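You operate a simulated robot arm through the tools that you are given. There is no shell and no other tool.

You run a simulated robot arm. Do the job below in one go: nothing can be reset, and whatever is moved stays where it is left.

TASK
Crimp the blue lug and put it in the green tray.
Fine: in the orange press; colour dial at the lug's colour first; the sliding plate ends out. Where these are worked on the way, their far stop is far enough and under half their travel is too little: sliding plate.

Only the result counts: the job must be done as asked and must still hold three seconds after the hand-in. Knocking over, shifting, dropping, spilling or breaking anything else fails it.

THE ROBOT
A 7-joint arm with a two-finger parallel gripper, fixed in place. Base frame: the origin is on the floor under the middle of its stand, x ahead of it, y to its left, z up; the work surface is at about z = 0.86. Units: m, rad, N and s.
It reaches about 1.247 m from its shoulder. Its first joint turns from -2.304 to 2.304 rad. Payload 3.91 kg.
Tool frame: the origin (TCP) lies between the finger pads and is the grasp point; the fingertips stand 0.03 m ahead of it; z points along the fingers, y is the line along which they close. Largest opening 0.11 m; finger width 0.02, thickness 0.01; the body of the gripper, 0.048 by 0.112 m, starts 0.055 m behind the TCP.
Orientation is that of the tool frame in the base frame, as a unit quaternion [x, y, z, w]. With the fingers straight down and closing along the base's y, the tool's x points along the base's -x, its y along +y and its z along -z.

THE INTERFACE
- The arm moves only by the tool arm_command. Its argument "motion" is one flat list of numbers, 7 for each row, row after row: the shift along the tool's x, y, z in units of 300 mm (1.0 is 300 mm), then the turn, a rotation vector about the tool's x, y, z in units of 60 degrees (1.0 is 60 degrees), then the opening, from 0 (shut) to 1 (fully open). In form: [tx, ty, tz, wx, wy, wz, fingers, tx, ty, tz, wx, wy, wz, fingers, ...]. A call has 1 to 20 rows; each row is the pose to reach, as a shift and turn from the pose commanded when the call began, along the tool's axes at that moment. A call with a number of a shift or a turn outside -1 to 1 is refused whole. A row lasts 0.2 s, in which the tool goes at most 0.05 m and 0.15 rad; a call with a longer step from one row to the next is refused whole, and so is a gripper value outside its range. A pose out of reach is approached as far as the arm can. The call stops where the force on the tool passes 90 N (or 10 N more than at its start, if that is more) or the arm is blocked; 0.2 s more then pass. The fingers move at their own pace (about 0.108 m/s each) and stop on an object; they squeeze with about 22 N. The grip force told is the motor's: it shows also when the fingers shut on nothing. Time passes only in rows, and 0.2 s behind the last, so rows that repeat a pose let the fingers close. It gives the time, the measured TCP pose, the force on the tool (base axes), the opening and the grip force at its end, in the units of the frame above (readings bear some noise), with the torque about the TCP (base axes, N m) and any sound that the robot's microphone picked up.
- Cameras (640 x 400 px; columns grow to the right, rows downward): "scene" is fixed at [0.2196, 0.4981, 1.595]; the picture's right is [-0.68, -0.74, 0.00], its down [-0.43, 0.39, -0.81] and it looks along [0.60, -0.55, -0.58] (base axes); focal length 348 px, centre (320, 200). "wrist" rides on the gripper at [0.072, 0.017, -0.103] in the tool frame; the picture's right is [-0.23, 0.97, 0.00], its down [-0.76, -0.18, -0.62] and it looks along [-0.61, -0.14, 0.78] (tool axes); focal length 222 px, centre (320, 200). There is no depth. A picture from a camera that has moved, and an enlarged one, comes with that camera's place and axes in the base frame and with its lens.
- camera(camera): a new picture of that camera. No time passes.
- close_up(camera, box): a new picture of the part [left, top, right, bottom] of that camera's present view, enlarged. No time passes.
- job_done(): hands the job in; it is judged then, once.

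Nothing tells you positions but the pictures and the camera data. Unless the task says otherwise, let go and move clear before handing in.

The tools are called by a JSON object that holds its "name" and its "arguments". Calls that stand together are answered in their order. arm_command: Moves the arm, as the interface text tells. Its arguments: {"type":"object","properties":{"motion":{"type":"array","items":{"type":"number"}}},"required":["motion"]} The other tools are called the same way: camera (camera) takes a picture; close_up (camera, box) takes an enlarged picture of a part of a camera's view; job_done () hands the job in.

At the start:

```text
t: 0.0
eef_pos: [0.5591, -0.22, 1.191]
tool_rot: [0.001, 1.0, 0.0, 0.0]
contact_force: [-0.2, 0.0, -0.4]
ft_torque: [0.02, -0.05, -0.02]
finger_gap: 0.1099
gripper_force: 0.1
```

scene: 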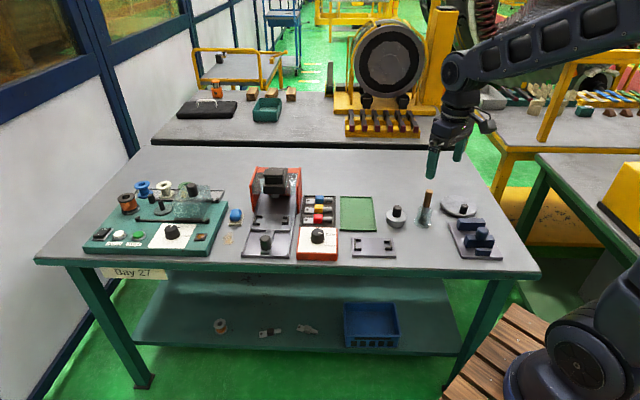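
wrist: 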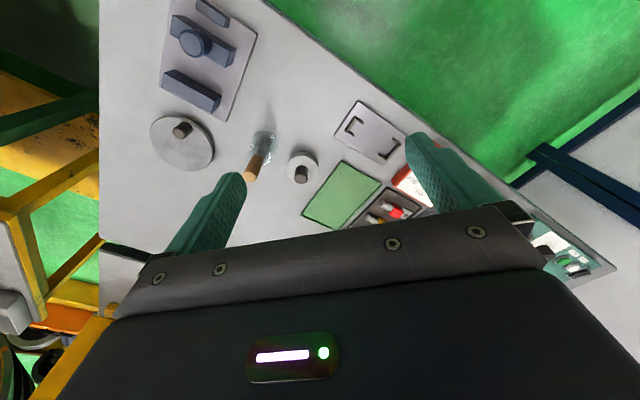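

I see a bench with an orange press, a colour dial beside it, a rack of coloured lugs and a green tray. I'll take close-ups first, so I can locate everything before moving.

{"name": "close_up", "arguments": {"camera": "scene", "box": [220, 150, 420, 275]}}

{"name": "close_up", "arguments": {"camera": "scene", "box": [230, 155, 350, 230]}}

{"name": "close_up", "arguments": {"camera": "scene", "box": [230, 205, 350, 280]}}

{"name": "close_up", "arguments": {"camera": "scene", "box": [80, 170, 260, 270]}}

{"name": "close_up", "arguments": {"camera": "scene", "box": [370, 170, 530, 270]}}

```text
3.20 times, centred on (320, 212) of scene
camera zoom: at [0.2196, 0.4981, 1.595], right [-0.68, -0.74, 0.0], down [-0.43, 0.39, -0.81], along [0.6, -0.55, -0.58], focal length 1115 px, centre (320, 160)
```

zoom: 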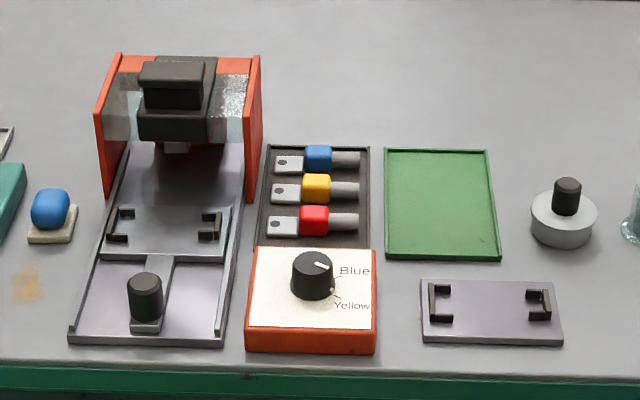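

```text
5.33 times, centred on (290, 192) of scene
camera zoom: at [0.2196, 0.4981, 1.595], right [-0.68, -0.74, 0.0], down [-0.43, 0.39, -0.81], along [0.6, -0.55, -0.58], focal length 1858 px, centre (480, 240)
```

zoom: 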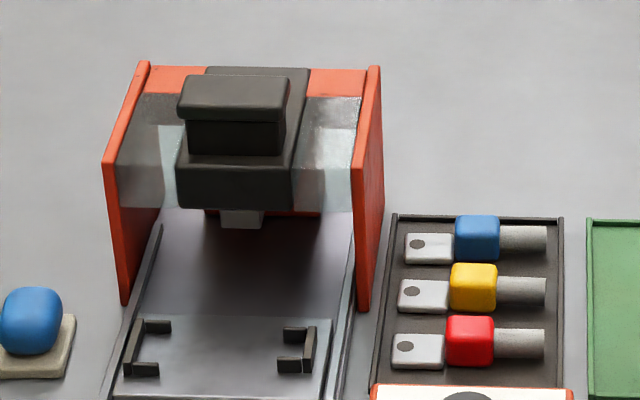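

```text
5.33 times, centred on (290, 242) of scene
camera zoom: at [0.2196, 0.4981, 1.595], right [-0.68, -0.74, 0.0], down [-0.43, 0.39, -0.81], along [0.6, -0.55, -0.58], focal length 1858 px, centre (480, -27)
```

zoom: 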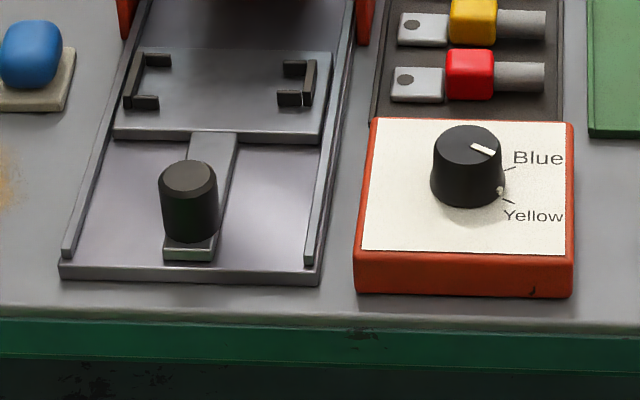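

```text
3.56 times, centred on (170, 220) of scene
camera zoom: at [0.2196, 0.4981, 1.595], right [-0.68, -0.74, 0.0], down [-0.43, 0.39, -0.81], along [0.6, -0.55, -0.58], focal length 1239 px, centre (853, 129)
```

zoom: 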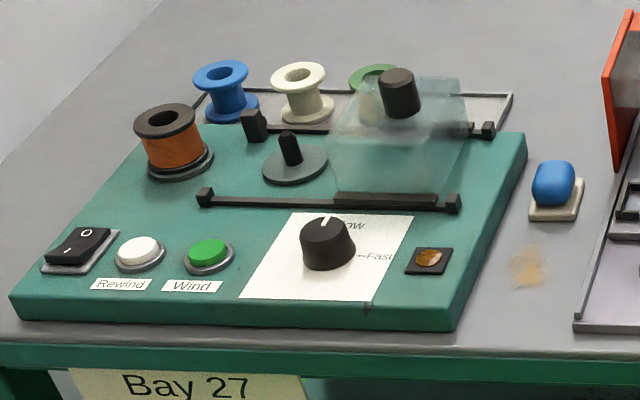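

```text
4.00 times, centred on (450, 220) of scene
camera zoom: at [0.2196, 0.4981, 1.595], right [-0.68, -0.74, 0.0], down [-0.43, 0.39, -0.81], along [0.6, -0.55, -0.58], focal length 1394 px, centre (-200, 120)
```

zoom: 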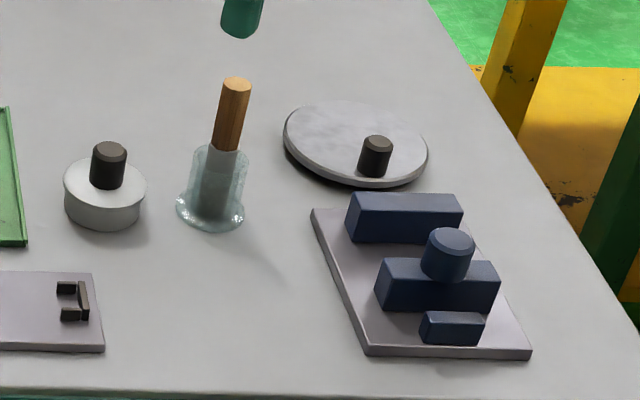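

The bench sits at about 45° to the base. The press has a sliding plate with a knob and a nest, and the colour dial is just to its right. I'll zoom in further on the ram, the dial and the lug rack.

{"name": "close_up", "arguments": {"camera": "scene", "box": [245, 160, 309, 200]}}

{"name": "close_up", "arguments": {"camera": "scene", "box": [290, 220, 346, 255]}}

{"name": "close_up", "arguments": {"camera": "scene", "box": [240, 205, 304, 245]}}

{"name": "close_up", "arguments": {"camera": "wrist", "box": [290, 90, 450, 230]}}

```text
10.00 times, centred on (277, 180) of scene
camera zoom: at [0.2196, 0.4981, 1.595], right [-0.68, -0.74, 0.0], down [-0.43, 0.39, -0.81], along [0.6, -0.55, -0.58], focal length 3484 px, centre (750, 400)
```

zoom: 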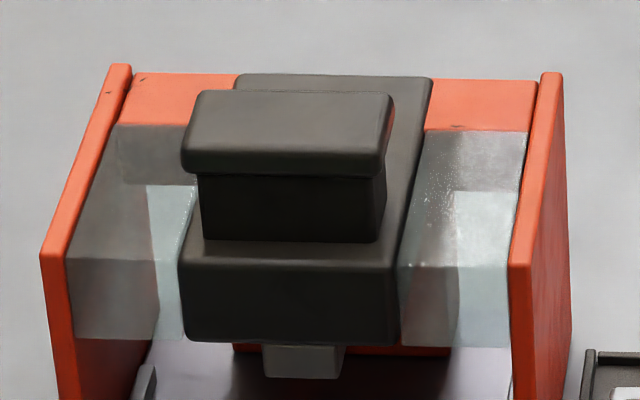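

```text
11.43 times, centred on (318, 238) of scene
camera zoom: at [0.2196, 0.4981, 1.595], right [-0.68, -0.74, 0.0], down [-0.43, 0.39, -0.81], along [0.6, -0.55, -0.58], focal length 3982 px, centre (343, -229)
```

zoom: 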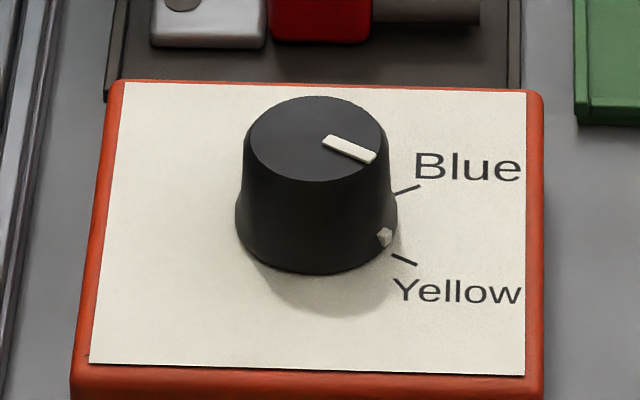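

```text
10.00 times, centred on (272, 225) of scene
camera zoom: at [0.2196, 0.4981, 1.595], right [-0.68, -0.74, 0.0], down [-0.43, 0.39, -0.81], along [0.6, -0.55, -0.58], focal length 3484 px, centre (800, -50)
```

zoom: 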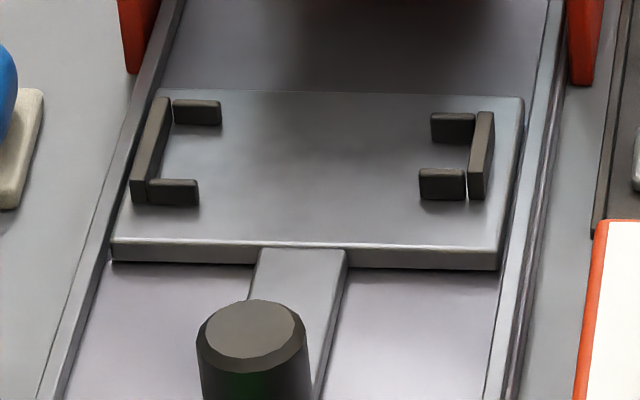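

```text
2.86 times, centred on (370, 160) of wrist
camera zoom: at [0.4858, -0.205, 1.2942], right [0.23, 0.97, 0.0], down [0.76, -0.18, 0.62], along [0.61, -0.14, -0.78], focal length 635 px, centre (177, 314)
```

zoom: 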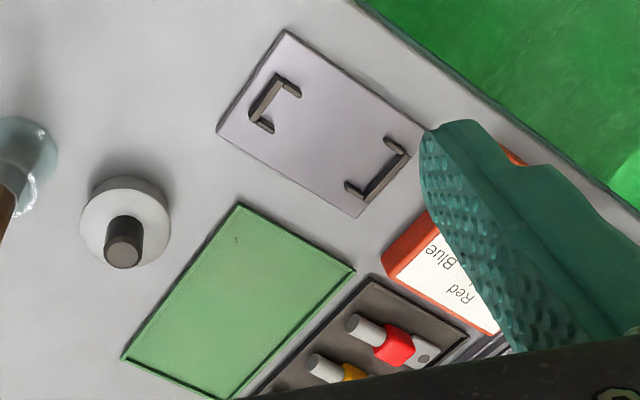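

Table coordinates give the dial knob near (0.80, -0.03), the nest near (0.98, 0.01) and the tray near (0.83, -0.23). The dial appears to be on Yellow. I'll move the wrist camera over and turn it to line up with the bench for a better look.

{"name": "arm_command", "arguments": {"motion": [-0.0616, 0.1211, 0.0171, 0, 0, 0.09375, 1, -0.1233, 0.2423, 0.0343, 0, 0, 0.1875, 1, -0.1849, 0.3634, 0.0514, 0, 0, 0.28125, 1, -0.2465, 0.4845, 0.0685, 0, 0, 0.375, 1, -0.3081, 0.6056, 0.0856, 0, 0, 0.46875, 1, -0.3698, 0.7268, 0.1028, 0, 0, 0.5625, 1, -0.4314, 0.8479, 0.1199, 0, 0, 0.65625, 1, -0.493, 0.969, 0.137, 0, 0, 0.75, 1, -0.493, 0.969, 0.137, 0, 0, 0.75, 1]}}

{"name": "camera", "arguments": {"camera": "wrist"}}

{"name": "camera", "arguments": {"camera": "scene"}}

```text
t: 2.0
eef_pos: [0.7047, 0.072, 1.1501]
tool_rot: [0.384, 0.923, -0.001, 0.0]
contact_force: [0.3, -0.8, 0.0]
ft_torque: [0.01, 0.0, 0.02]
finger_gap: 0.1099
gripper_force: 0.1
```

```text
taken
camera wrist: at [0.6663, 0.1351, 1.2542], right [0.85, 0.53, 0.0], down [0.41, -0.66, 0.62], along [0.33, -0.53, -0.78], focal length 222 px, centre (320, 200)
```

wrist: 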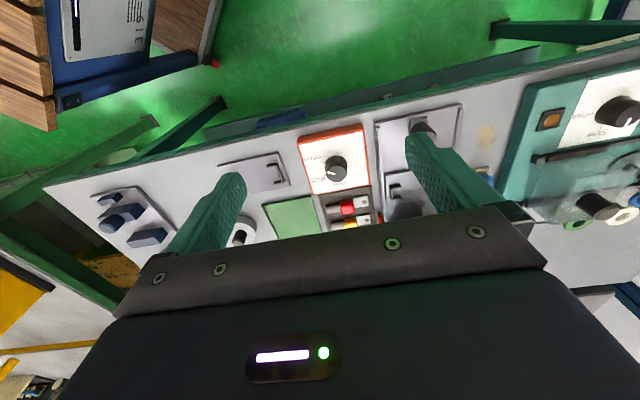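

```text
taken
```

scene: 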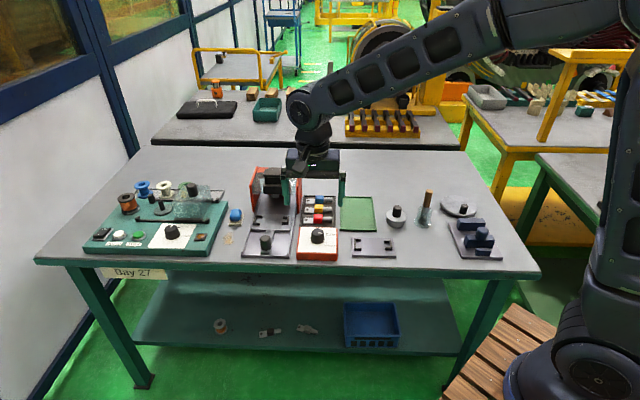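

The wrist camera now shows the dial, the lugs and the press slide. I'll zoom in on each of them.

{"name": "close_up", "arguments": {"camera": "wrist", "box": [290, 115, 386, 175]}}

{"name": "close_up", "arguments": {"camera": "wrist", "box": [290, 170, 400, 240]}}

{"name": "close_up", "arguments": {"camera": "scene", "box": [240, 155, 350, 230]}}

```text
6.67 times, centred on (338, 145) of wrist
camera zoom: at [0.6663, 0.1351, 1.2542], right [0.85, 0.53, 0.0], down [0.41, -0.66, 0.62], along [0.33, -0.53, -0.78], focal length 1481 px, centre (200, 567)
```

zoom: 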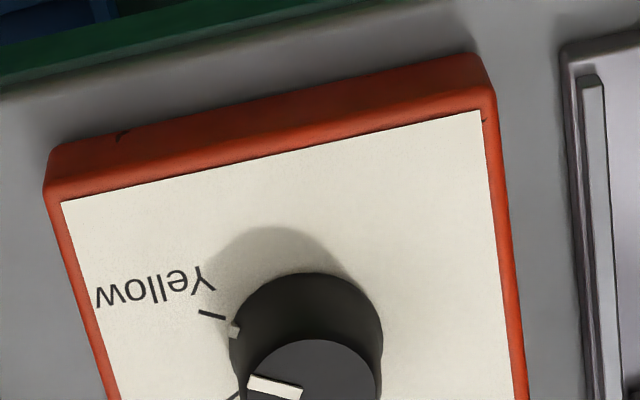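

```text
5.71 times, centred on (345, 205) of wrist
camera zoom: at [0.6663, 0.1351, 1.2542], right [0.85, 0.53, 0.0], down [0.41, -0.66, 0.62], along [0.33, -0.53, -0.78], focal length 1269 px, centre (177, 171)
```

zoom: 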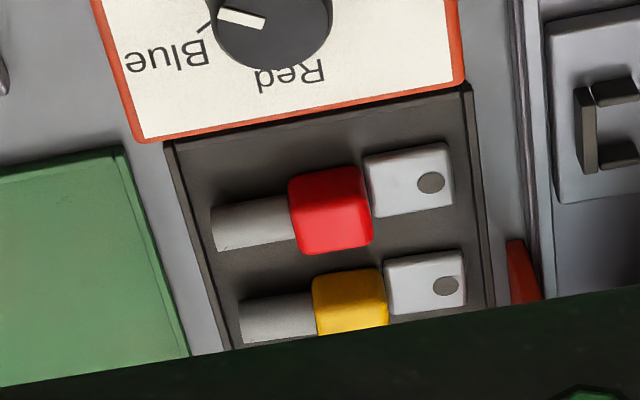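

```text
5.33 times, centred on (295, 192) of scene
camera zoom: at [0.2196, 0.4981, 1.595], right [-0.68, -0.74, 0.0], down [-0.43, 0.39, -0.81], along [0.6, -0.55, -0.58], focal length 1858 px, centre (453, 240)
```

zoom: 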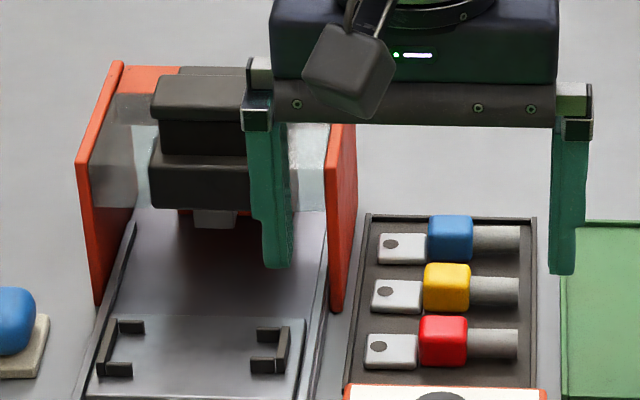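

The dial pointer is on Yellow, with Blue 60° further counter-clockwise. The knob centre works out at about (0.803, -0.029), top z about 0.916. I'll move above it with the fingers partly closed and check the alignment.

{"name": "arm_command", "arguments": {"motion": [-0.0919, -0.0017, 0.06, 0, 0, 0, 0.8, -0.1838, -0.0034, 0.16, 0, 0, 0, 0.65, -0.2758, -0.0051, 0.27, 0, 0, 0, 0.65, -0.3677, -0.0068, 0.39, 0, 0, 0, 0.65, -0.4596, -0.0085, 0.5, 0, 0, 0, 0.65, -0.4596, -0.0085, 0.5, 0, 0, 0, 0.65]}}

{"name": "camera", "arguments": {"camera": "wrist"}}

{"name": "close_up", "arguments": {"camera": "scene", "box": [240, 170, 384, 260]}}

```text
t: 3.4
eef_pos: [0.8023, -0.0289, 1.0053]
tool_rot: [0.382, 0.924, 0.0, 0.0]
contact_force: [0.6, 0.4, 0.6]
ft_torque: [0.05, -0.01, 0.0]
finger_gap: 0.0713
gripper_force: 0.0
```

```text
taken
camera wrist: at [0.7631, 0.0331, 1.1071], right [0.85, 0.53, 0.0], down [0.41, -0.66, 0.62], along [0.33, -0.53, -0.78], focal length 222 px, centre (320, 200)
```

wrist: 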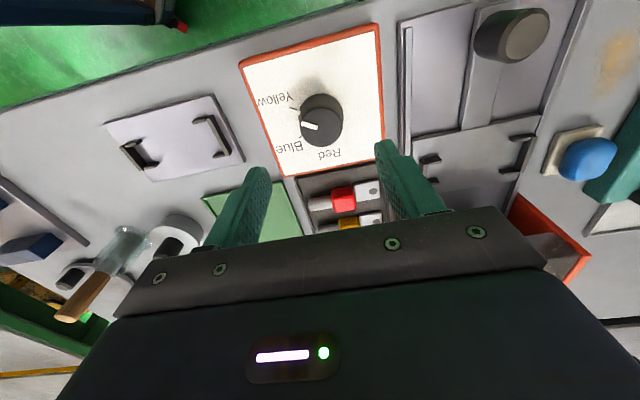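

```text
4.44 times, centred on (312, 215) of scene
camera zoom: at [0.2196, 0.4981, 1.595], right [-0.68, -0.74, 0.0], down [-0.43, 0.39, -0.81], along [0.6, -0.55, -0.58], focal length 1548 px, centre (356, 133)
```

zoom: 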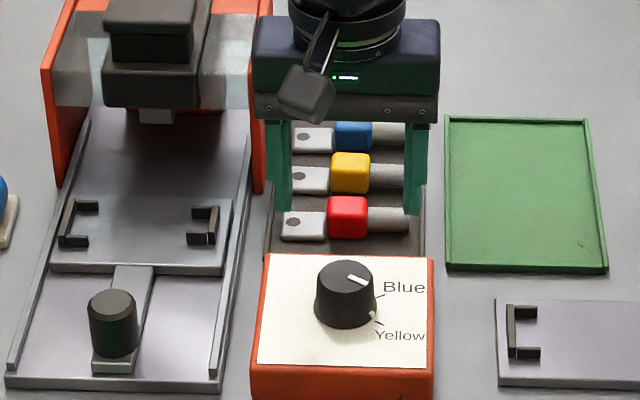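

{"name": "close_up", "arguments": {"camera": "wrist", "box": [240, 70, 400, 190]}}

{"name": "close_up", "arguments": {"camera": "wrist", "box": [390, 0, 640, 200]}}

```text
3.33 times, centred on (320, 130) of wrist
camera zoom: at [0.7631, 0.0331, 1.1071], right [0.85, 0.53, 0.0], down [0.41, -0.66, 0.62], along [0.33, -0.53, -0.78], focal length 740 px, centre (320, 433)
```

zoom: 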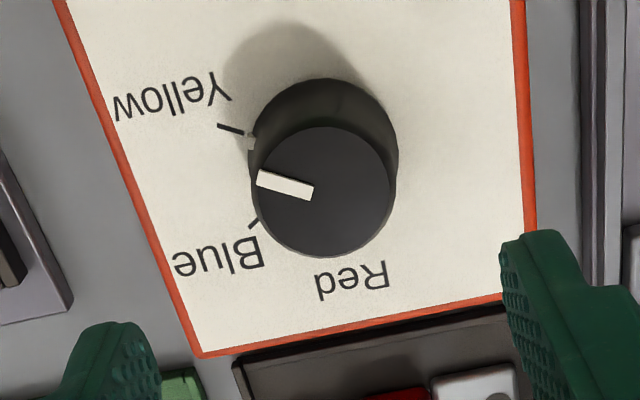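

```text
2.00 times, centred on (515, 100) of wrist
camera zoom: at [0.7631, 0.0331, 1.1071], right [0.85, 0.53, 0.0], down [0.41, -0.66, 0.62], along [0.33, -0.53, -0.78], focal length 444 px, centre (-70, 400)
```

zoom: 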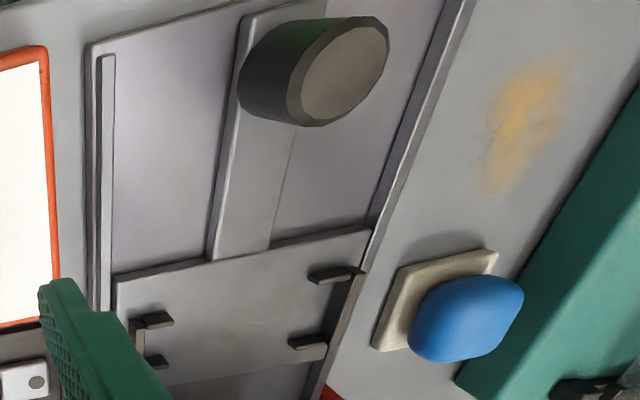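

The fingers straddle the knob with only about 2 mm of correction needed. I'll lower until the tips are just above the dial face and check the height before closing.

{"name": "arm_command", "arguments": {"motion": [0.0067, 0.0033, 0.08, 0, 0, 0, 0.62, 0.0067, 0.0033, 0.16, 0, 0, 0, 0.62, 0.0067, 0.0033, 0.23, 0, 0, 0, 0.62, 0.0067, 0.0033, 0.23, 0, 0, 0, 0.62, 0.0067, 0.0033, 0.23, 0, 0, 0, 0.62]}}

{"name": "close_up", "arguments": {"camera": "scene", "box": [280, 200, 360, 260]}}

{"name": "camera", "arguments": {"camera": "wrist"}}

```text
t: 4.6
eef_pos: [0.8012, -0.027, 0.9314]
tool_rot: [0.383, 0.924, 0.0, 0.0]
contact_force: [-0.4, -0.1, 0.3]
ft_torque: [0.02, -0.02, 0.0]
finger_gap: 0.0681
gripper_force: 0.1
```

```text
6.67 times, centred on (320, 230) of scene
camera zoom: at [0.2196, 0.4981, 1.595], right [-0.68, -0.74, 0.0], down [-0.43, 0.39, -0.81], along [0.6, -0.55, -0.58], focal length 2323 px, centre (320, 0)
```

zoom: 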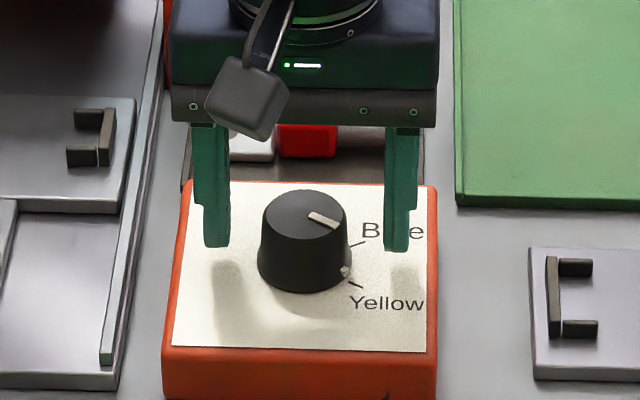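

```text
taken
camera wrist: at [0.762, 0.0354, 1.0356], right [0.85, 0.53, 0.0], down [0.41, -0.66, 0.62], along [0.33, -0.53, -0.78], focal length 222 px, centre (320, 200)
```

wrist: 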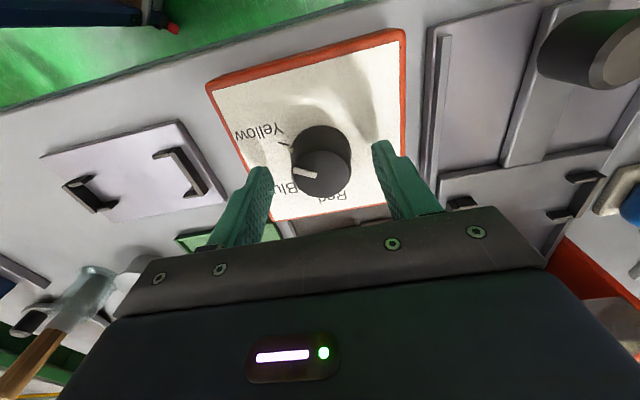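

The alignment looks good. I'll go down 6 mm and close on the knob.

{"name": "arm_command", "arguments": {"motion": [0, 0, 0.02, 0, 0, 0, 0.62, 0, 0, 0.02, 0, 0, 0, 0.4, 0, 0, 0.02, 0, 0, 0, 0.2, 0, 0, 0.02, 0, 0, 0, 0.2, 0, 0, 0.02, 0, 0, 0, 0.2]}}

{"name": "close_up", "arguments": {"camera": "scene", "box": [280, 200, 360, 260]}}

```text
t: 5.8
eef_pos: [0.8021, -0.026, 0.9253]
tool_rot: [0.382, 0.924, 0.0, 0.0]
contact_force: [9.8, 12.2, -2.4]
ft_torque: [0.3, -0.27, 0.0]
finger_gap: 0.0391
gripper_force: 45.3
```

```text
6.67 times, centred on (320, 230) of scene
camera zoom: at [0.2196, 0.4981, 1.595], right [-0.68, -0.74, 0.0], down [-0.43, 0.39, -0.81], along [0.6, -0.55, -0.58], focal length 2323 px, centre (320, 0)
```

zoom: 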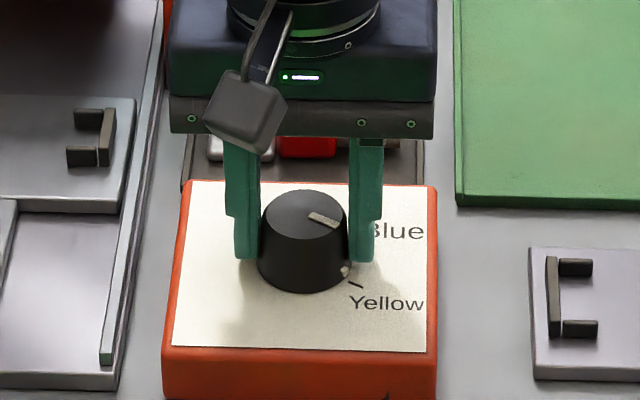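

The knob is gripped at a gap of 39 mm. I'll turn it 60° counter-clockwise seen from above, from Yellow to Blue.

{"name": "arm_command", "arguments": {"motion": [0, 0.003, 0.02, 0, 0, 0, 0.2, 0, 0.005, 0.02, 0, 0, -0.125, 0.2, 0, 0.005, 0.02, 0, 0, -0.25, 0.2, 0, 0.005, 0.02, 0, 0, -0.375, 0.2, 0, 0.005, 0.02, 0, 0, -0.5, 0.2, 0, 0.005, 0.02, 0, 0, -0.625, 0.2, 0, 0.005, 0.02, 0, 0, -0.75, 0.2, 0, 0.005, 0.02, 0, 0, -0.875, 0.2, 0, 0.005, 0.02, 0, 0, -1.0, 0.2, 0, 0.005, 0.02, 0, 0, -1.0, 0.2, 0, 0.005, 0.02, 0, 0, -1.0, 0.2]}}

{"name": "close_up", "arguments": {"camera": "scene", "box": [280, 200, 360, 260]}}

{"name": "camera", "arguments": {"camera": "wrist"}}

```text
t: 6.6
eef_pos: [0.8016, -0.0263, 0.925]
tool_rot: [0.284, 0.959, 0.001, 0.002]
contact_force: [-26.2, -2.6, 31.0]
ft_torque: [1.23, 1.24, -0.01]
finger_gap: 0.0391
gripper_force: 45.1
stopped in row 3: the force on the tool passed its limit at 94 N (the readings are from after the stop); the commanded pose is now the measured one
```

```text
6.67 times, centred on (320, 230) of scene
camera zoom: at [0.2196, 0.4981, 1.595], right [-0.68, -0.74, 0.0], down [-0.43, 0.39, -0.81], along [0.6, -0.55, -0.58], focal length 2323 px, centre (320, 0)
```

zoom: 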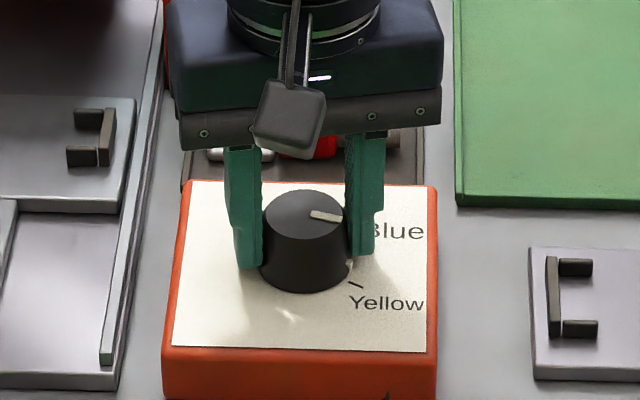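

```text
taken
camera wrist: at [0.7502, 0.0264, 1.0282], right [0.72, 0.69, 0.0], down [0.54, -0.56, 0.63], along [0.44, -0.45, -0.78], focal length 222 px, centre (320, 200)
```

wrist: 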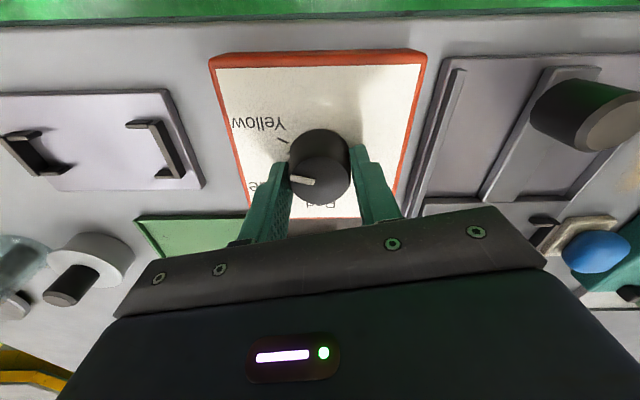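

The call stopped at the force limit after about 12°, although the knob did turn with the gripper. The grip is probably slightly off the knob's axis, so I'll release and measure again.

{"name": "arm_command", "arguments": {"motion": [0, 0, 0, 0, 0, 0, 0.6, 0, 0, 0, 0, 0, 0, 0.6, 0, 0, 0, 0, 0, 0, 0.6]}}

{"name": "close_up", "arguments": {"camera": "wrist", "box": [220, 100, 420, 225]}}

{"name": "close_up", "arguments": {"camera": "scene", "box": [290, 215, 346, 255]}}

```text
t: 7.4
eef_pos: [0.8046, -0.027, 0.9225]
tool_rot: [0.283, 0.959, 0.001, 0.002]
contact_force: [-0.2, -0.1, -0.5]
ft_torque: [0.02, 0.03, -0.02]
finger_gap: 0.0664
gripper_force: 0.0
```

```text
3.20 times, centred on (320, 162) of wrist
camera zoom: at [0.752, 0.0263, 1.0261], right [0.72, 0.69, 0.0], down [0.54, -0.56, 0.63], along [0.44, -0.45, -0.78], focal length 711 px, centre (320, 320)
```

zoom: 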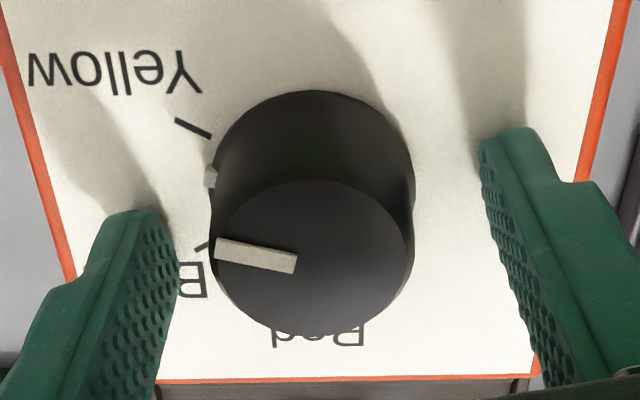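

```text
10.00 times, centred on (318, 235) of scene
camera zoom: at [0.2196, 0.4981, 1.595], right [-0.68, -0.74, 0.0], down [-0.43, 0.39, -0.81], along [0.6, -0.55, -0.58], focal length 3484 px, centre (340, -150)
```

zoom: 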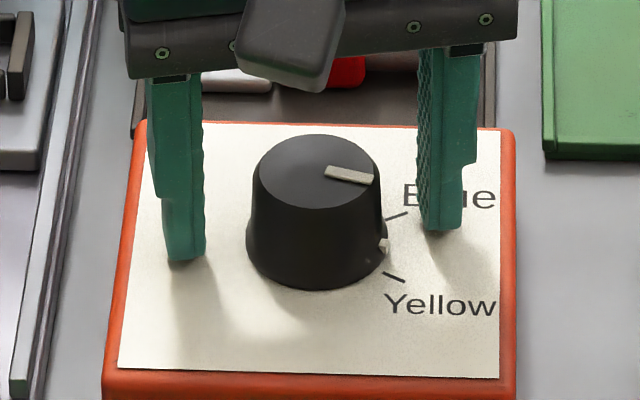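

The dial has moved to about -13°, and it needs to be at +30° for Blue. I'll re-centre on the knob axis, grip again and turn more slowly.

{"name": "arm_command", "arguments": {"motion": [0.003, -0.0053, -0.0067, 0, 0, 0, 0.6, 0.003, -0.0053, -0.0067, 0, 0, 0, 0.6, 0.003, -0.0053, -0.0067, 0, 0, 0, 0.3, 0.003, -0.0053, -0.0067, 0, 0, 0, 0.3, 0.003, -0.0053, -0.0067, 0, 0, 0, 0.3, 0.003, -0.0053, -0.0067, 0, 0, 0, 0.3]}}

```text
t: 8.8
eef_pos: [0.8032, -0.0272, 0.9251]
tool_rot: [0.283, 0.959, 0.001, 0.003]
contact_force: [6.2, 10.9, -1.4]
ft_torque: [0.16, -0.07, -0.02]
finger_gap: 0.039
gripper_force: 45.2
```

{"name": "arm_command", "arguments": {"motion": [0, 0.0017, 0, 0, 0, 0, 0.3, 0, 0.0017, 0, 0, 0, -0.03, 0.3, 0, 0.0017, 0, 0, 0, -0.06, 0.3, 0, 0.0017, 0, 0, 0, -0.09, 0.3, 0, 0.0017, 0, 0, 0, -0.12, 0.3, 0, 0.0017, 0, 0, 0, -0.15, 0.3]}}

```text
t: 10.2
eef_pos: [0.8024, -0.0256, 0.9256]
tool_rot: [0.207, 0.978, 0.001, 0.002]
contact_force: [4.7, 14.4, -1.6]
ft_torque: [0.69, 0.78, -0.02]
finger_gap: 0.0389
gripper_force: 45.1
```

The force stays low at this slower speed, so I'll continue turning.

{"name": "arm_command", "arguments": {"motion": [0, 0, 0, 0, 0, -0.04, 0.3, 0, 0, 0, 0, 0, -0.08, 0.3, 0, 0, 0, 0, 0, -0.12, 0.3, 0, 0, 0, 0, 0, -0.16, 0.3, 0, 0, 0, 0, 0, -0.2, 0.3, 0, 0, 0, 0, 0, -0.24, 0.3, 0, 0, 0, 0, 0, -0.28, 0.3]}}

{"name": "close_up", "arguments": {"camera": "scene", "box": [290, 215, 346, 255]}}

{"name": "camera", "arguments": {"camera": "wrist"}}

```text
t: 11.8
eef_pos: [0.8036, -0.0277, 0.9248]
tool_rot: [0.062, 0.998, 0.001, 0.003]
contact_force: [7.3, 14.7, 1.0]
ft_torque: [0.15, -0.92, -0.02]
finger_gap: 0.0391
gripper_force: 44.6
```

```text
10.00 times, centred on (318, 235) of scene
camera zoom: at [0.2196, 0.4981, 1.595], right [-0.68, -0.74, 0.0], down [-0.43, 0.39, -0.81], along [0.6, -0.55, -0.58], focal length 3484 px, centre (340, -150)
```

zoom: 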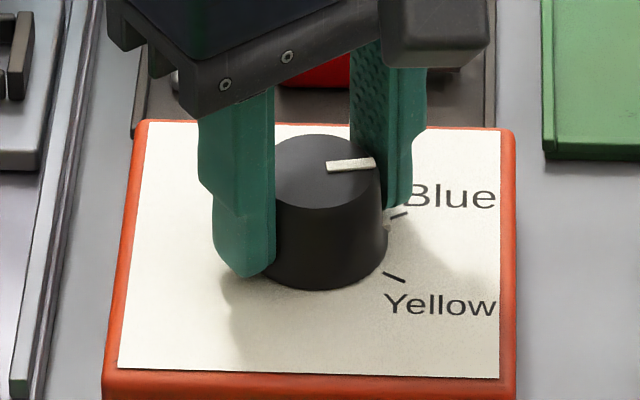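

```text
taken
camera wrist: at [0.7326, -0.0011, 1.0281], right [0.35, 0.94, 0.0], down [0.73, -0.27, 0.63], along [0.59, -0.21, -0.78], focal length 222 px, centre (320, 200)
```

wrist: 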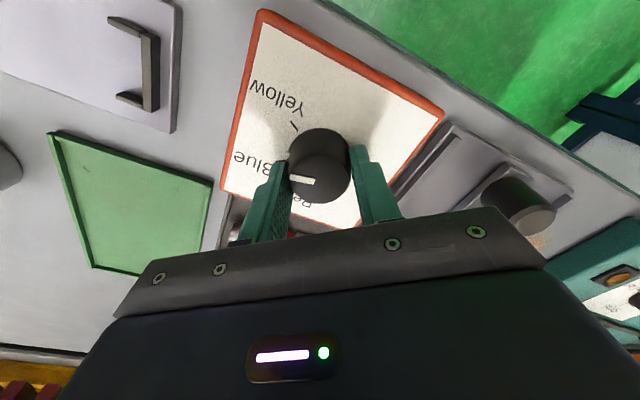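

{"name": "arm_command", "arguments": {"motion": [0, 0, 0, 0, 0, -0.04, 0.3, 0, 0, 0, 0, 0, -0.08, 0.3, 0, 0, 0, 0, 0, -0.12, 0.3, 0, 0, 0, 0, 0, -0.16, 0.3, 0, 0, 0, 0, 0, -0.2, 0.3, 0, 0, 0, 0, 0, -0.24, 0.3, 0, 0, 0, 0, 0, -0.28, 0.3, 0, 0, 0, 0, 0, -0.3, 0.3]}}

{"name": "close_up", "arguments": {"camera": "scene", "box": [290, 215, 346, 255]}}

{"name": "close_up", "arguments": {"camera": "wrist", "box": [220, 100, 420, 225]}}

```text
t: 13.6
eef_pos: [0.8023, -0.0264, 0.9254]
tool_rot: [-0.095, 0.995, 0.0, 0.001]
contact_force: [-0.3, 23.5, 1.4]
ft_torque: [0.86, -0.73, -0.03]
finger_gap: 0.0389
gripper_force: 45.0
```

```text
10.00 times, centred on (318, 235) of scene
camera zoom: at [0.2196, 0.4981, 1.595], right [-0.68, -0.74, 0.0], down [-0.43, 0.39, -0.81], along [0.6, -0.55, -0.58], focal length 3484 px, centre (340, -150)
```

zoom: 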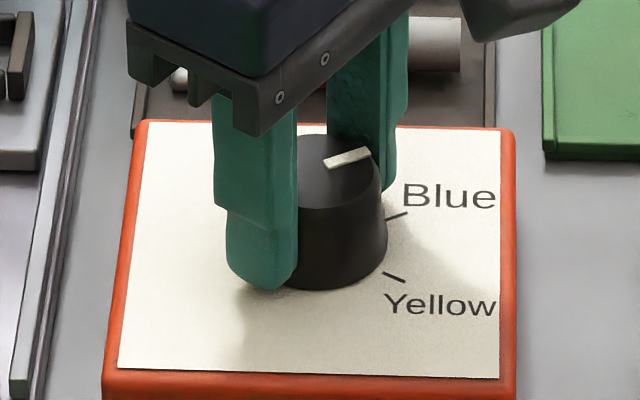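

```text
3.20 times, centred on (320, 162) of wrist
camera zoom: at [0.7281, -0.0234, 1.0282], right [0.04, 1.0, 0.0], down [0.78, -0.03, 0.63], along [0.63, -0.02, -0.78], focal length 711 px, centre (320, 320)
```

zoom: 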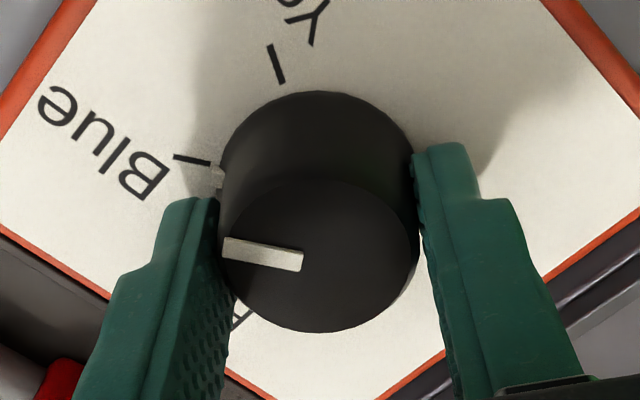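

The pointer now lines up with the Blue mark. I'll release, rise straight up and check the dial.

{"name": "arm_command", "arguments": {"motion": [0, 0, 0, 0, 0, 0, 0.6, 0, 0, 0, 0, 0, 0, 0.6, 0, 0, -0.08, 0, 0, 0, 0.6, 0, 0, -0.2, 0, 0, 0, 0.6, 0, 0, -0.35, 0, 0, 0, 0.6, 0, 0, -0.5, 0, 0, 0, 0.6, 0, 0, -0.5, 0, 0, 0, 0.6]}}

{"name": "close_up", "arguments": {"camera": "scene", "box": [290, 215, 346, 255]}}

{"name": "camera", "arguments": {"camera": "wrist"}}

```text
t: 15.2
eef_pos: [0.8018, -0.0264, 1.0752]
tool_rot: [-0.095, 0.995, 0.001, 0.003]
contact_force: [0.3, 0.4, -0.6]
ft_torque: [-0.02, 0.0, -0.01]
finger_gap: 0.0661
gripper_force: 0.1
```

```text
10.00 times, centred on (318, 235) of scene
camera zoom: at [0.2196, 0.4981, 1.595], right [-0.68, -0.74, 0.0], down [-0.43, 0.39, -0.81], along [0.6, -0.55, -0.58], focal length 3484 px, centre (340, -150)
```

zoom: 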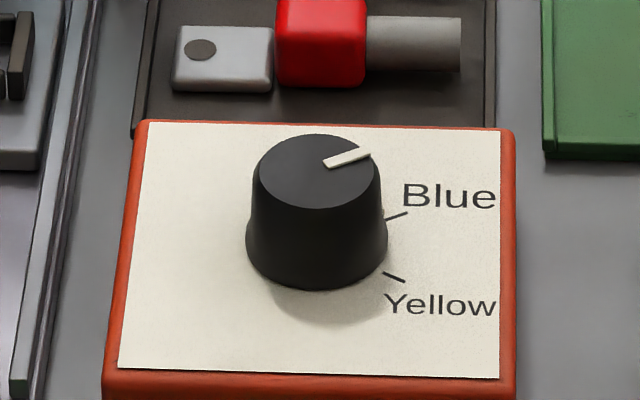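

```text
taken
camera wrist: at [0.7275, -0.0239, 1.1787], right [0.04, 1.0, 0.0], down [0.78, -0.03, 0.63], along [0.63, -0.02, -0.78], focal length 222 px, centre (320, 200)
```

wrist: 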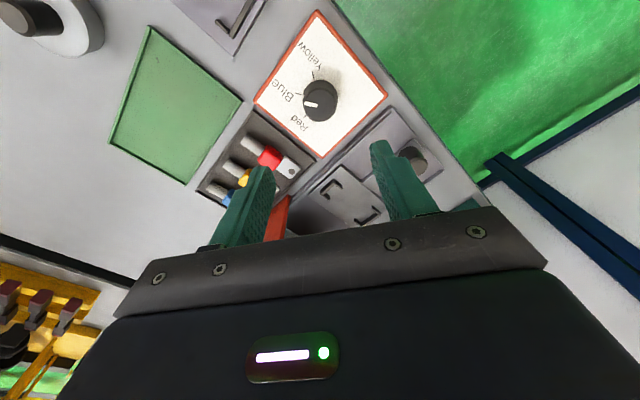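

{"name": "close_up", "arguments": {"camera": "wrist", "box": [270, 60, 370, 130]}}

{"name": "close_up", "arguments": {"camera": "wrist", "box": [190, 100, 390, 230]}}

```text
5.71 times, centred on (320, 95) of wrist
camera zoom: at [0.7275, -0.0239, 1.1787], right [0.04, 1.0, 0.0], down [0.78, -0.03, 0.63], along [0.63, -0.02, -0.78], focal length 1269 px, centre (320, 800)
```

zoom: 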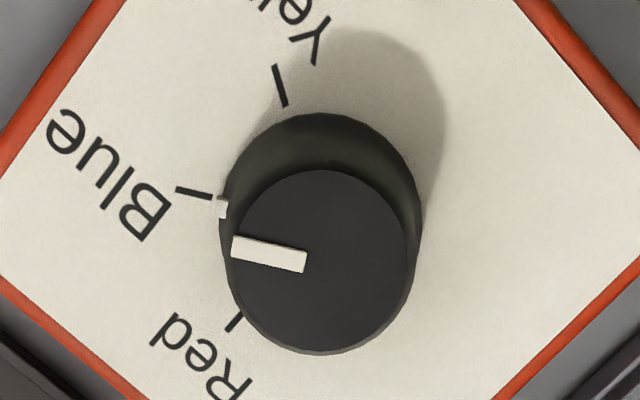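

```text
3.08 times, centred on (290, 165) of wrist
camera zoom: at [0.7275, -0.0239, 1.1787], right [0.04, 1.0, 0.0], down [0.78, -0.03, 0.63], along [0.63, -0.02, -0.78], focal length 684 px, centre (412, 308)
```

zoom: 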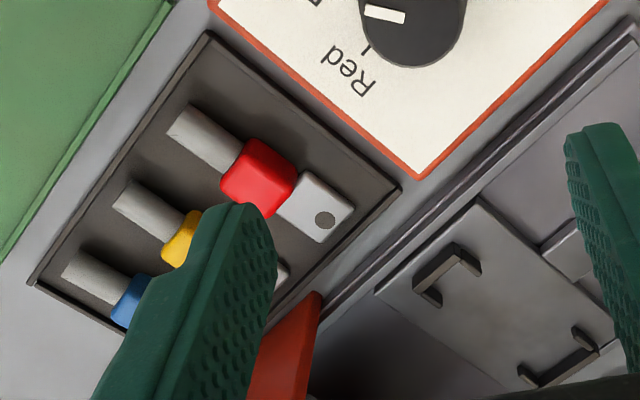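

The dial is set to Blue. Next I'll square the gripper to the bench, with the camera on the right side and the fingers closing across the lug. From above I can measure the press housing and the blue lug.

{"name": "arm_command", "arguments": {"motion": [-0.0719, -0.0549, -0.0417, 0, 0, -0.0947, 0.6, -0.1438, -0.1098, -0.0833, 0, 0, -0.1893, 0.6, -0.2157, -0.1647, -0.125, 0, 0, -0.284, 0.6, -0.2875, -0.2195, -0.1667, 0, 0, -0.3787, 0.6, -0.3594, -0.2744, -0.2083, 0, 0, -0.4733, 0.6, -0.4313, -0.3293, -0.25, 0, 0, -0.568, 0.6, -0.4313, -0.3293, -0.25, 0, 0, -0.568, 0.6]}}

{"name": "camera", "arguments": {"camera": "wrist"}}

{"name": "camera", "arguments": {"camera": "scene"}}

```text
t: 16.8
eef_pos: [0.9482, -0.1007, 1.1506]
tool_rot: [-0.382, 0.924, -0.001, 0.002]
contact_force: [0.7, 0.6, -0.8]
ft_torque: [0.03, 0.0, -0.02]
finger_gap: 0.0661
gripper_force: 0.0
```

```text
taken
camera wrist: at [0.8848, -0.1417, 1.2537], right [-0.53, 0.85, 0.0], down [0.66, 0.41, 0.63], along [0.53, 0.33, -0.78], focal length 222 px, centre (320, 200)
```

wrist: 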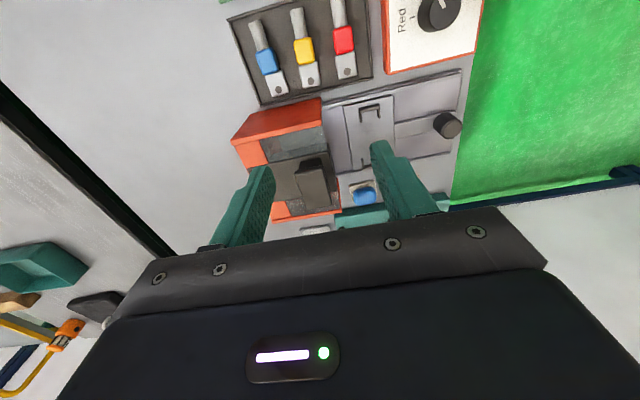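

```text
taken
```

scene: 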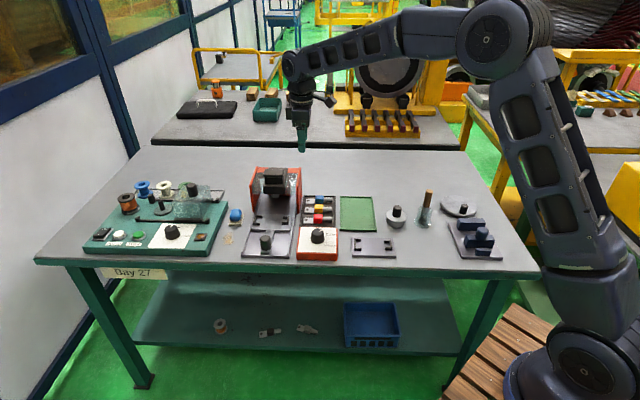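

{"name": "close_up", "arguments": {"camera": "wrist", "box": [220, 90, 480, 240]}}

{"name": "close_up", "arguments": {"camera": "wrist", "box": [220, 0, 400, 112]}}

{"name": "close_up", "arguments": {"camera": "wrist", "box": [320, 70, 480, 180]}}

```text
2.46 times, centred on (350, 165) of wrist
camera zoom: at [0.8848, -0.1417, 1.2537], right [-0.53, 0.85, 0.0], down [0.66, 0.41, 0.63], along [0.53, 0.33, -0.78], focal length 547 px, centre (246, 286)
```

zoom: 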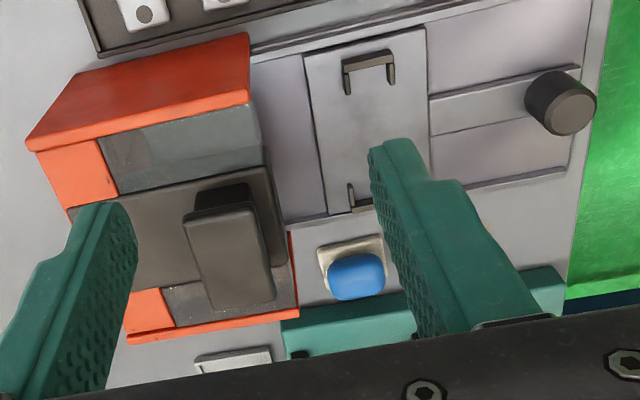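

```text
3.56 times, centred on (310, 56) of wrist
camera zoom: at [0.8848, -0.1417, 1.2537], right [-0.53, 0.85, 0.0], down [0.66, 0.41, 0.63], along [0.53, 0.33, -0.78], focal length 790 px, centre (356, 712)
```

zoom: 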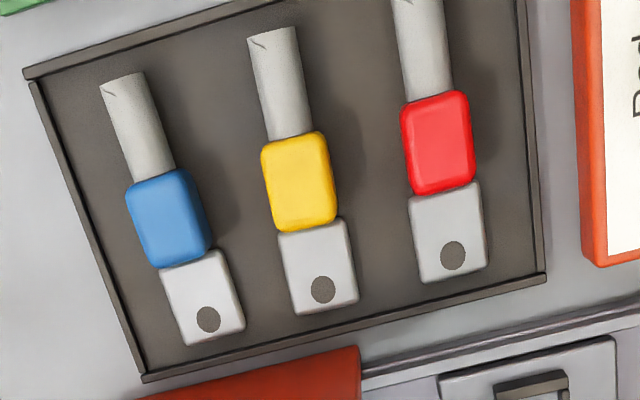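

```text
3.64 times, centred on (400, 125) of wrist
camera zoom: at [0.8848, -0.1417, 1.2537], right [-0.53, 0.85, 0.0], down [0.66, 0.41, 0.63], along [0.53, 0.33, -0.78], focal length 808 px, centre (29, 473)
```

zoom: 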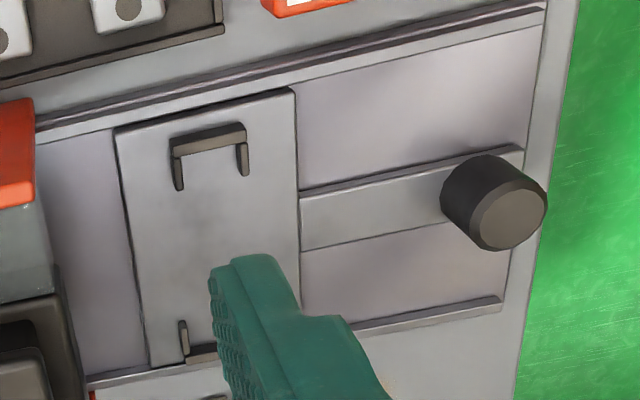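

{"name": "close_up", "arguments": {"camera": "wrist", "box": [228, 90, 356, 230]}}

{"name": "close_up", "arguments": {"camera": "wrist", "box": [280, 140, 360, 220]}}

```text
2.86 times, centred on (292, 160) of wrist
camera zoom: at [0.8848, -0.1417, 1.2537], right [-0.53, 0.85, 0.0], down [0.66, 0.41, 0.63], along [0.53, 0.33, -0.78], focal length 635 px, centre (400, 314)
```

zoom: 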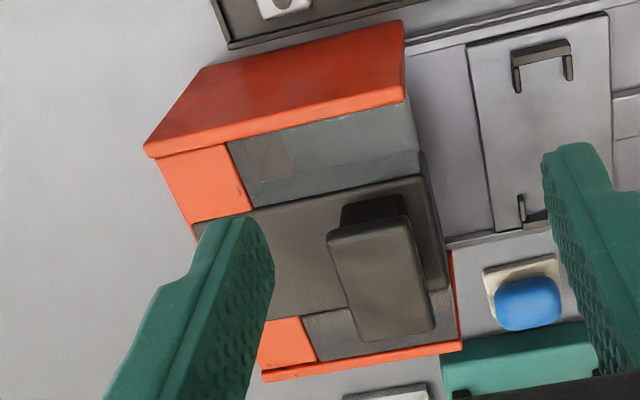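

```text
5.00 times, centred on (320, 180) of wrist
camera zoom: at [0.8848, -0.1417, 1.2537], right [-0.53, 0.85, 0.0], down [0.66, 0.41, 0.63], along [0.53, 0.33, -0.78], focal length 1111 px, centre (320, 300)
```

zoom: 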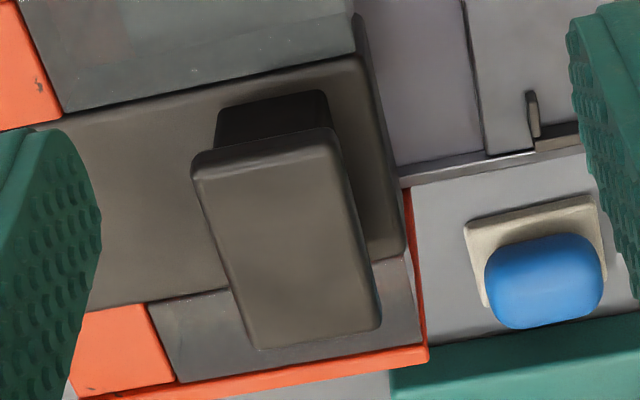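

{"name": "close_up", "arguments": {"camera": "wrist", "box": [345, 90, 425, 150]}}

{"name": "close_up", "arguments": {"camera": "scene", "box": [248, 208, 298, 238]}}

{"name": "close_up", "arguments": {"camera": "scene", "box": [298, 190, 342, 218]}}

```text
6.67 times, centred on (385, 120) of wrist
camera zoom: at [0.8848, -0.1417, 1.2537], right [-0.53, 0.85, 0.0], down [0.66, 0.41, 0.63], along [0.53, 0.33, -0.78], focal length 1481 px, centre (-113, 733)
```

zoom: 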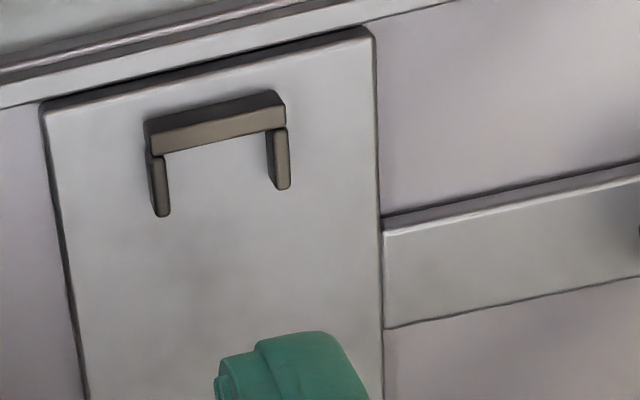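

```text
12.80 times, centred on (273, 223) of scene
camera zoom: at [0.2196, 0.4981, 1.595], right [-0.68, -0.74, 0.0], down [-0.43, 0.39, -0.81], along [0.6, -0.55, -0.58], focal length 4460 px, centre (922, -94)
```

zoom: 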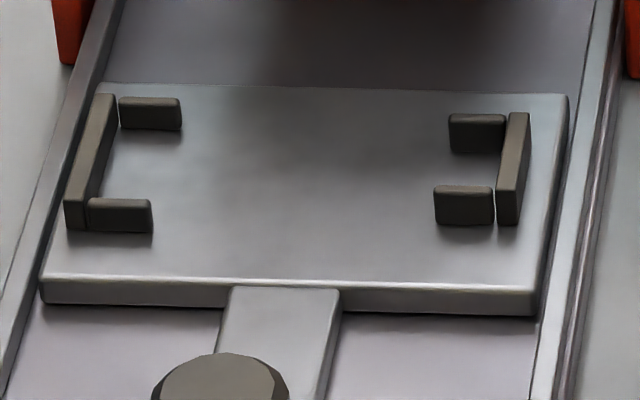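

```text
14.29 times, centred on (320, 204) of scene
camera zoom: at [0.2196, 0.4981, 1.595], right [-0.68, -0.74, 0.0], down [-0.43, 0.39, -0.81], along [0.6, -0.55, -0.58], focal length 4977 px, centre (320, 143)
```

zoom: 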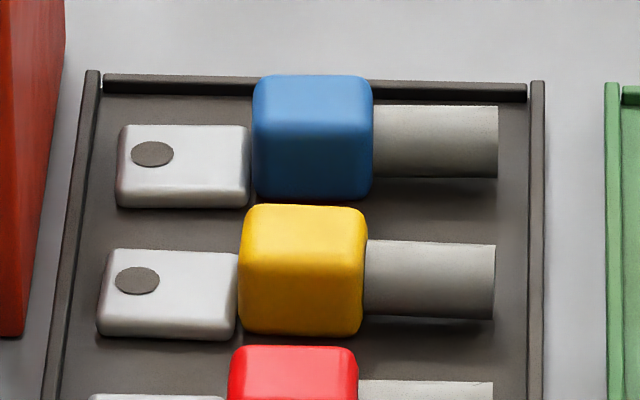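

I now have the key positions, with E/N along and across the bench:
- **Blue lug sleeve:** E -0.551, N 0.808, running along the bench.
- **Nest centre:** E -0.701, N 0.676, plate top z about 0.88.
- **Press handle cap:** E -0.70, N 0.775, top z about 1.005.

The nest's wide end faces the tongue side, so the lug keeps its present orientation. I'll hover over the blue lug next.

{"name": "arm_command", "arguments": {"motion": [0.0394, -0.0546, 0.09, 0, 0, 0, 0.5, 0.0789, -0.1092, 0.19, 0, 0, 0, 0.4, 0.1183, -0.1637, 0.29, 0, 0, 0, 0.37, 0.1577, -0.2183, 0.39, 0, 0, 0, 0.37, 0.1577, -0.2183, 0.5, 0, 0, 0, 0.37, 0.1577, -0.2183, 0.5, 0, 0, 0, 0.37, 0.1577, -0.2183, 0.5, 0, 0, 0, 0.37]}}

{"name": "camera", "arguments": {"camera": "wrist"}}

{"name": "close_up", "arguments": {"camera": "scene", "box": [270, 140, 366, 220]}}

```text
t: 18.4
eef_pos: [0.9635, -0.1797, 0.9999]
tool_rot: [-0.382, 0.924, -0.001, 0.003]
contact_force: [0.9, -0.6, -0.3]
ft_torque: [-0.01, -0.04, 0.01]
finger_gap: 0.0409
gripper_force: 0.0
```

```text
taken
camera wrist: at [0.8997, -0.2187, 1.1035], right [-0.53, 0.85, 0.0], down [0.66, 0.41, 0.63], along [0.53, 0.33, -0.78], focal length 222 px, centre (320, 200)
```

wrist: 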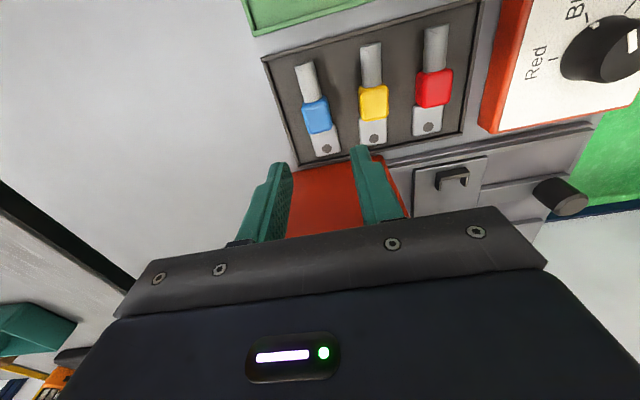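

```text
5.00 times, centred on (318, 180) of scene
camera zoom: at [0.2196, 0.4981, 1.595], right [-0.68, -0.74, 0.0], down [-0.43, 0.39, -0.81], along [0.6, -0.55, -0.58], focal length 1742 px, centre (330, 300)
```

zoom: 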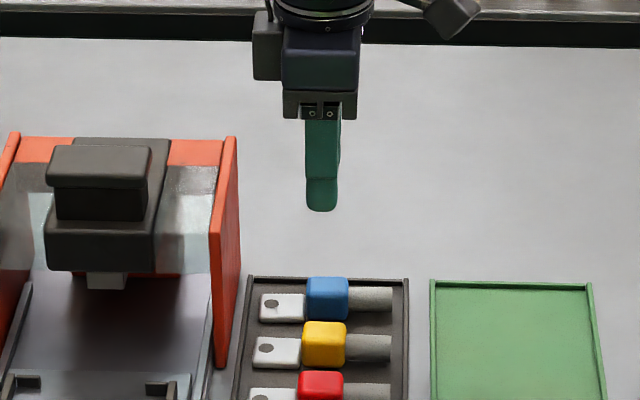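

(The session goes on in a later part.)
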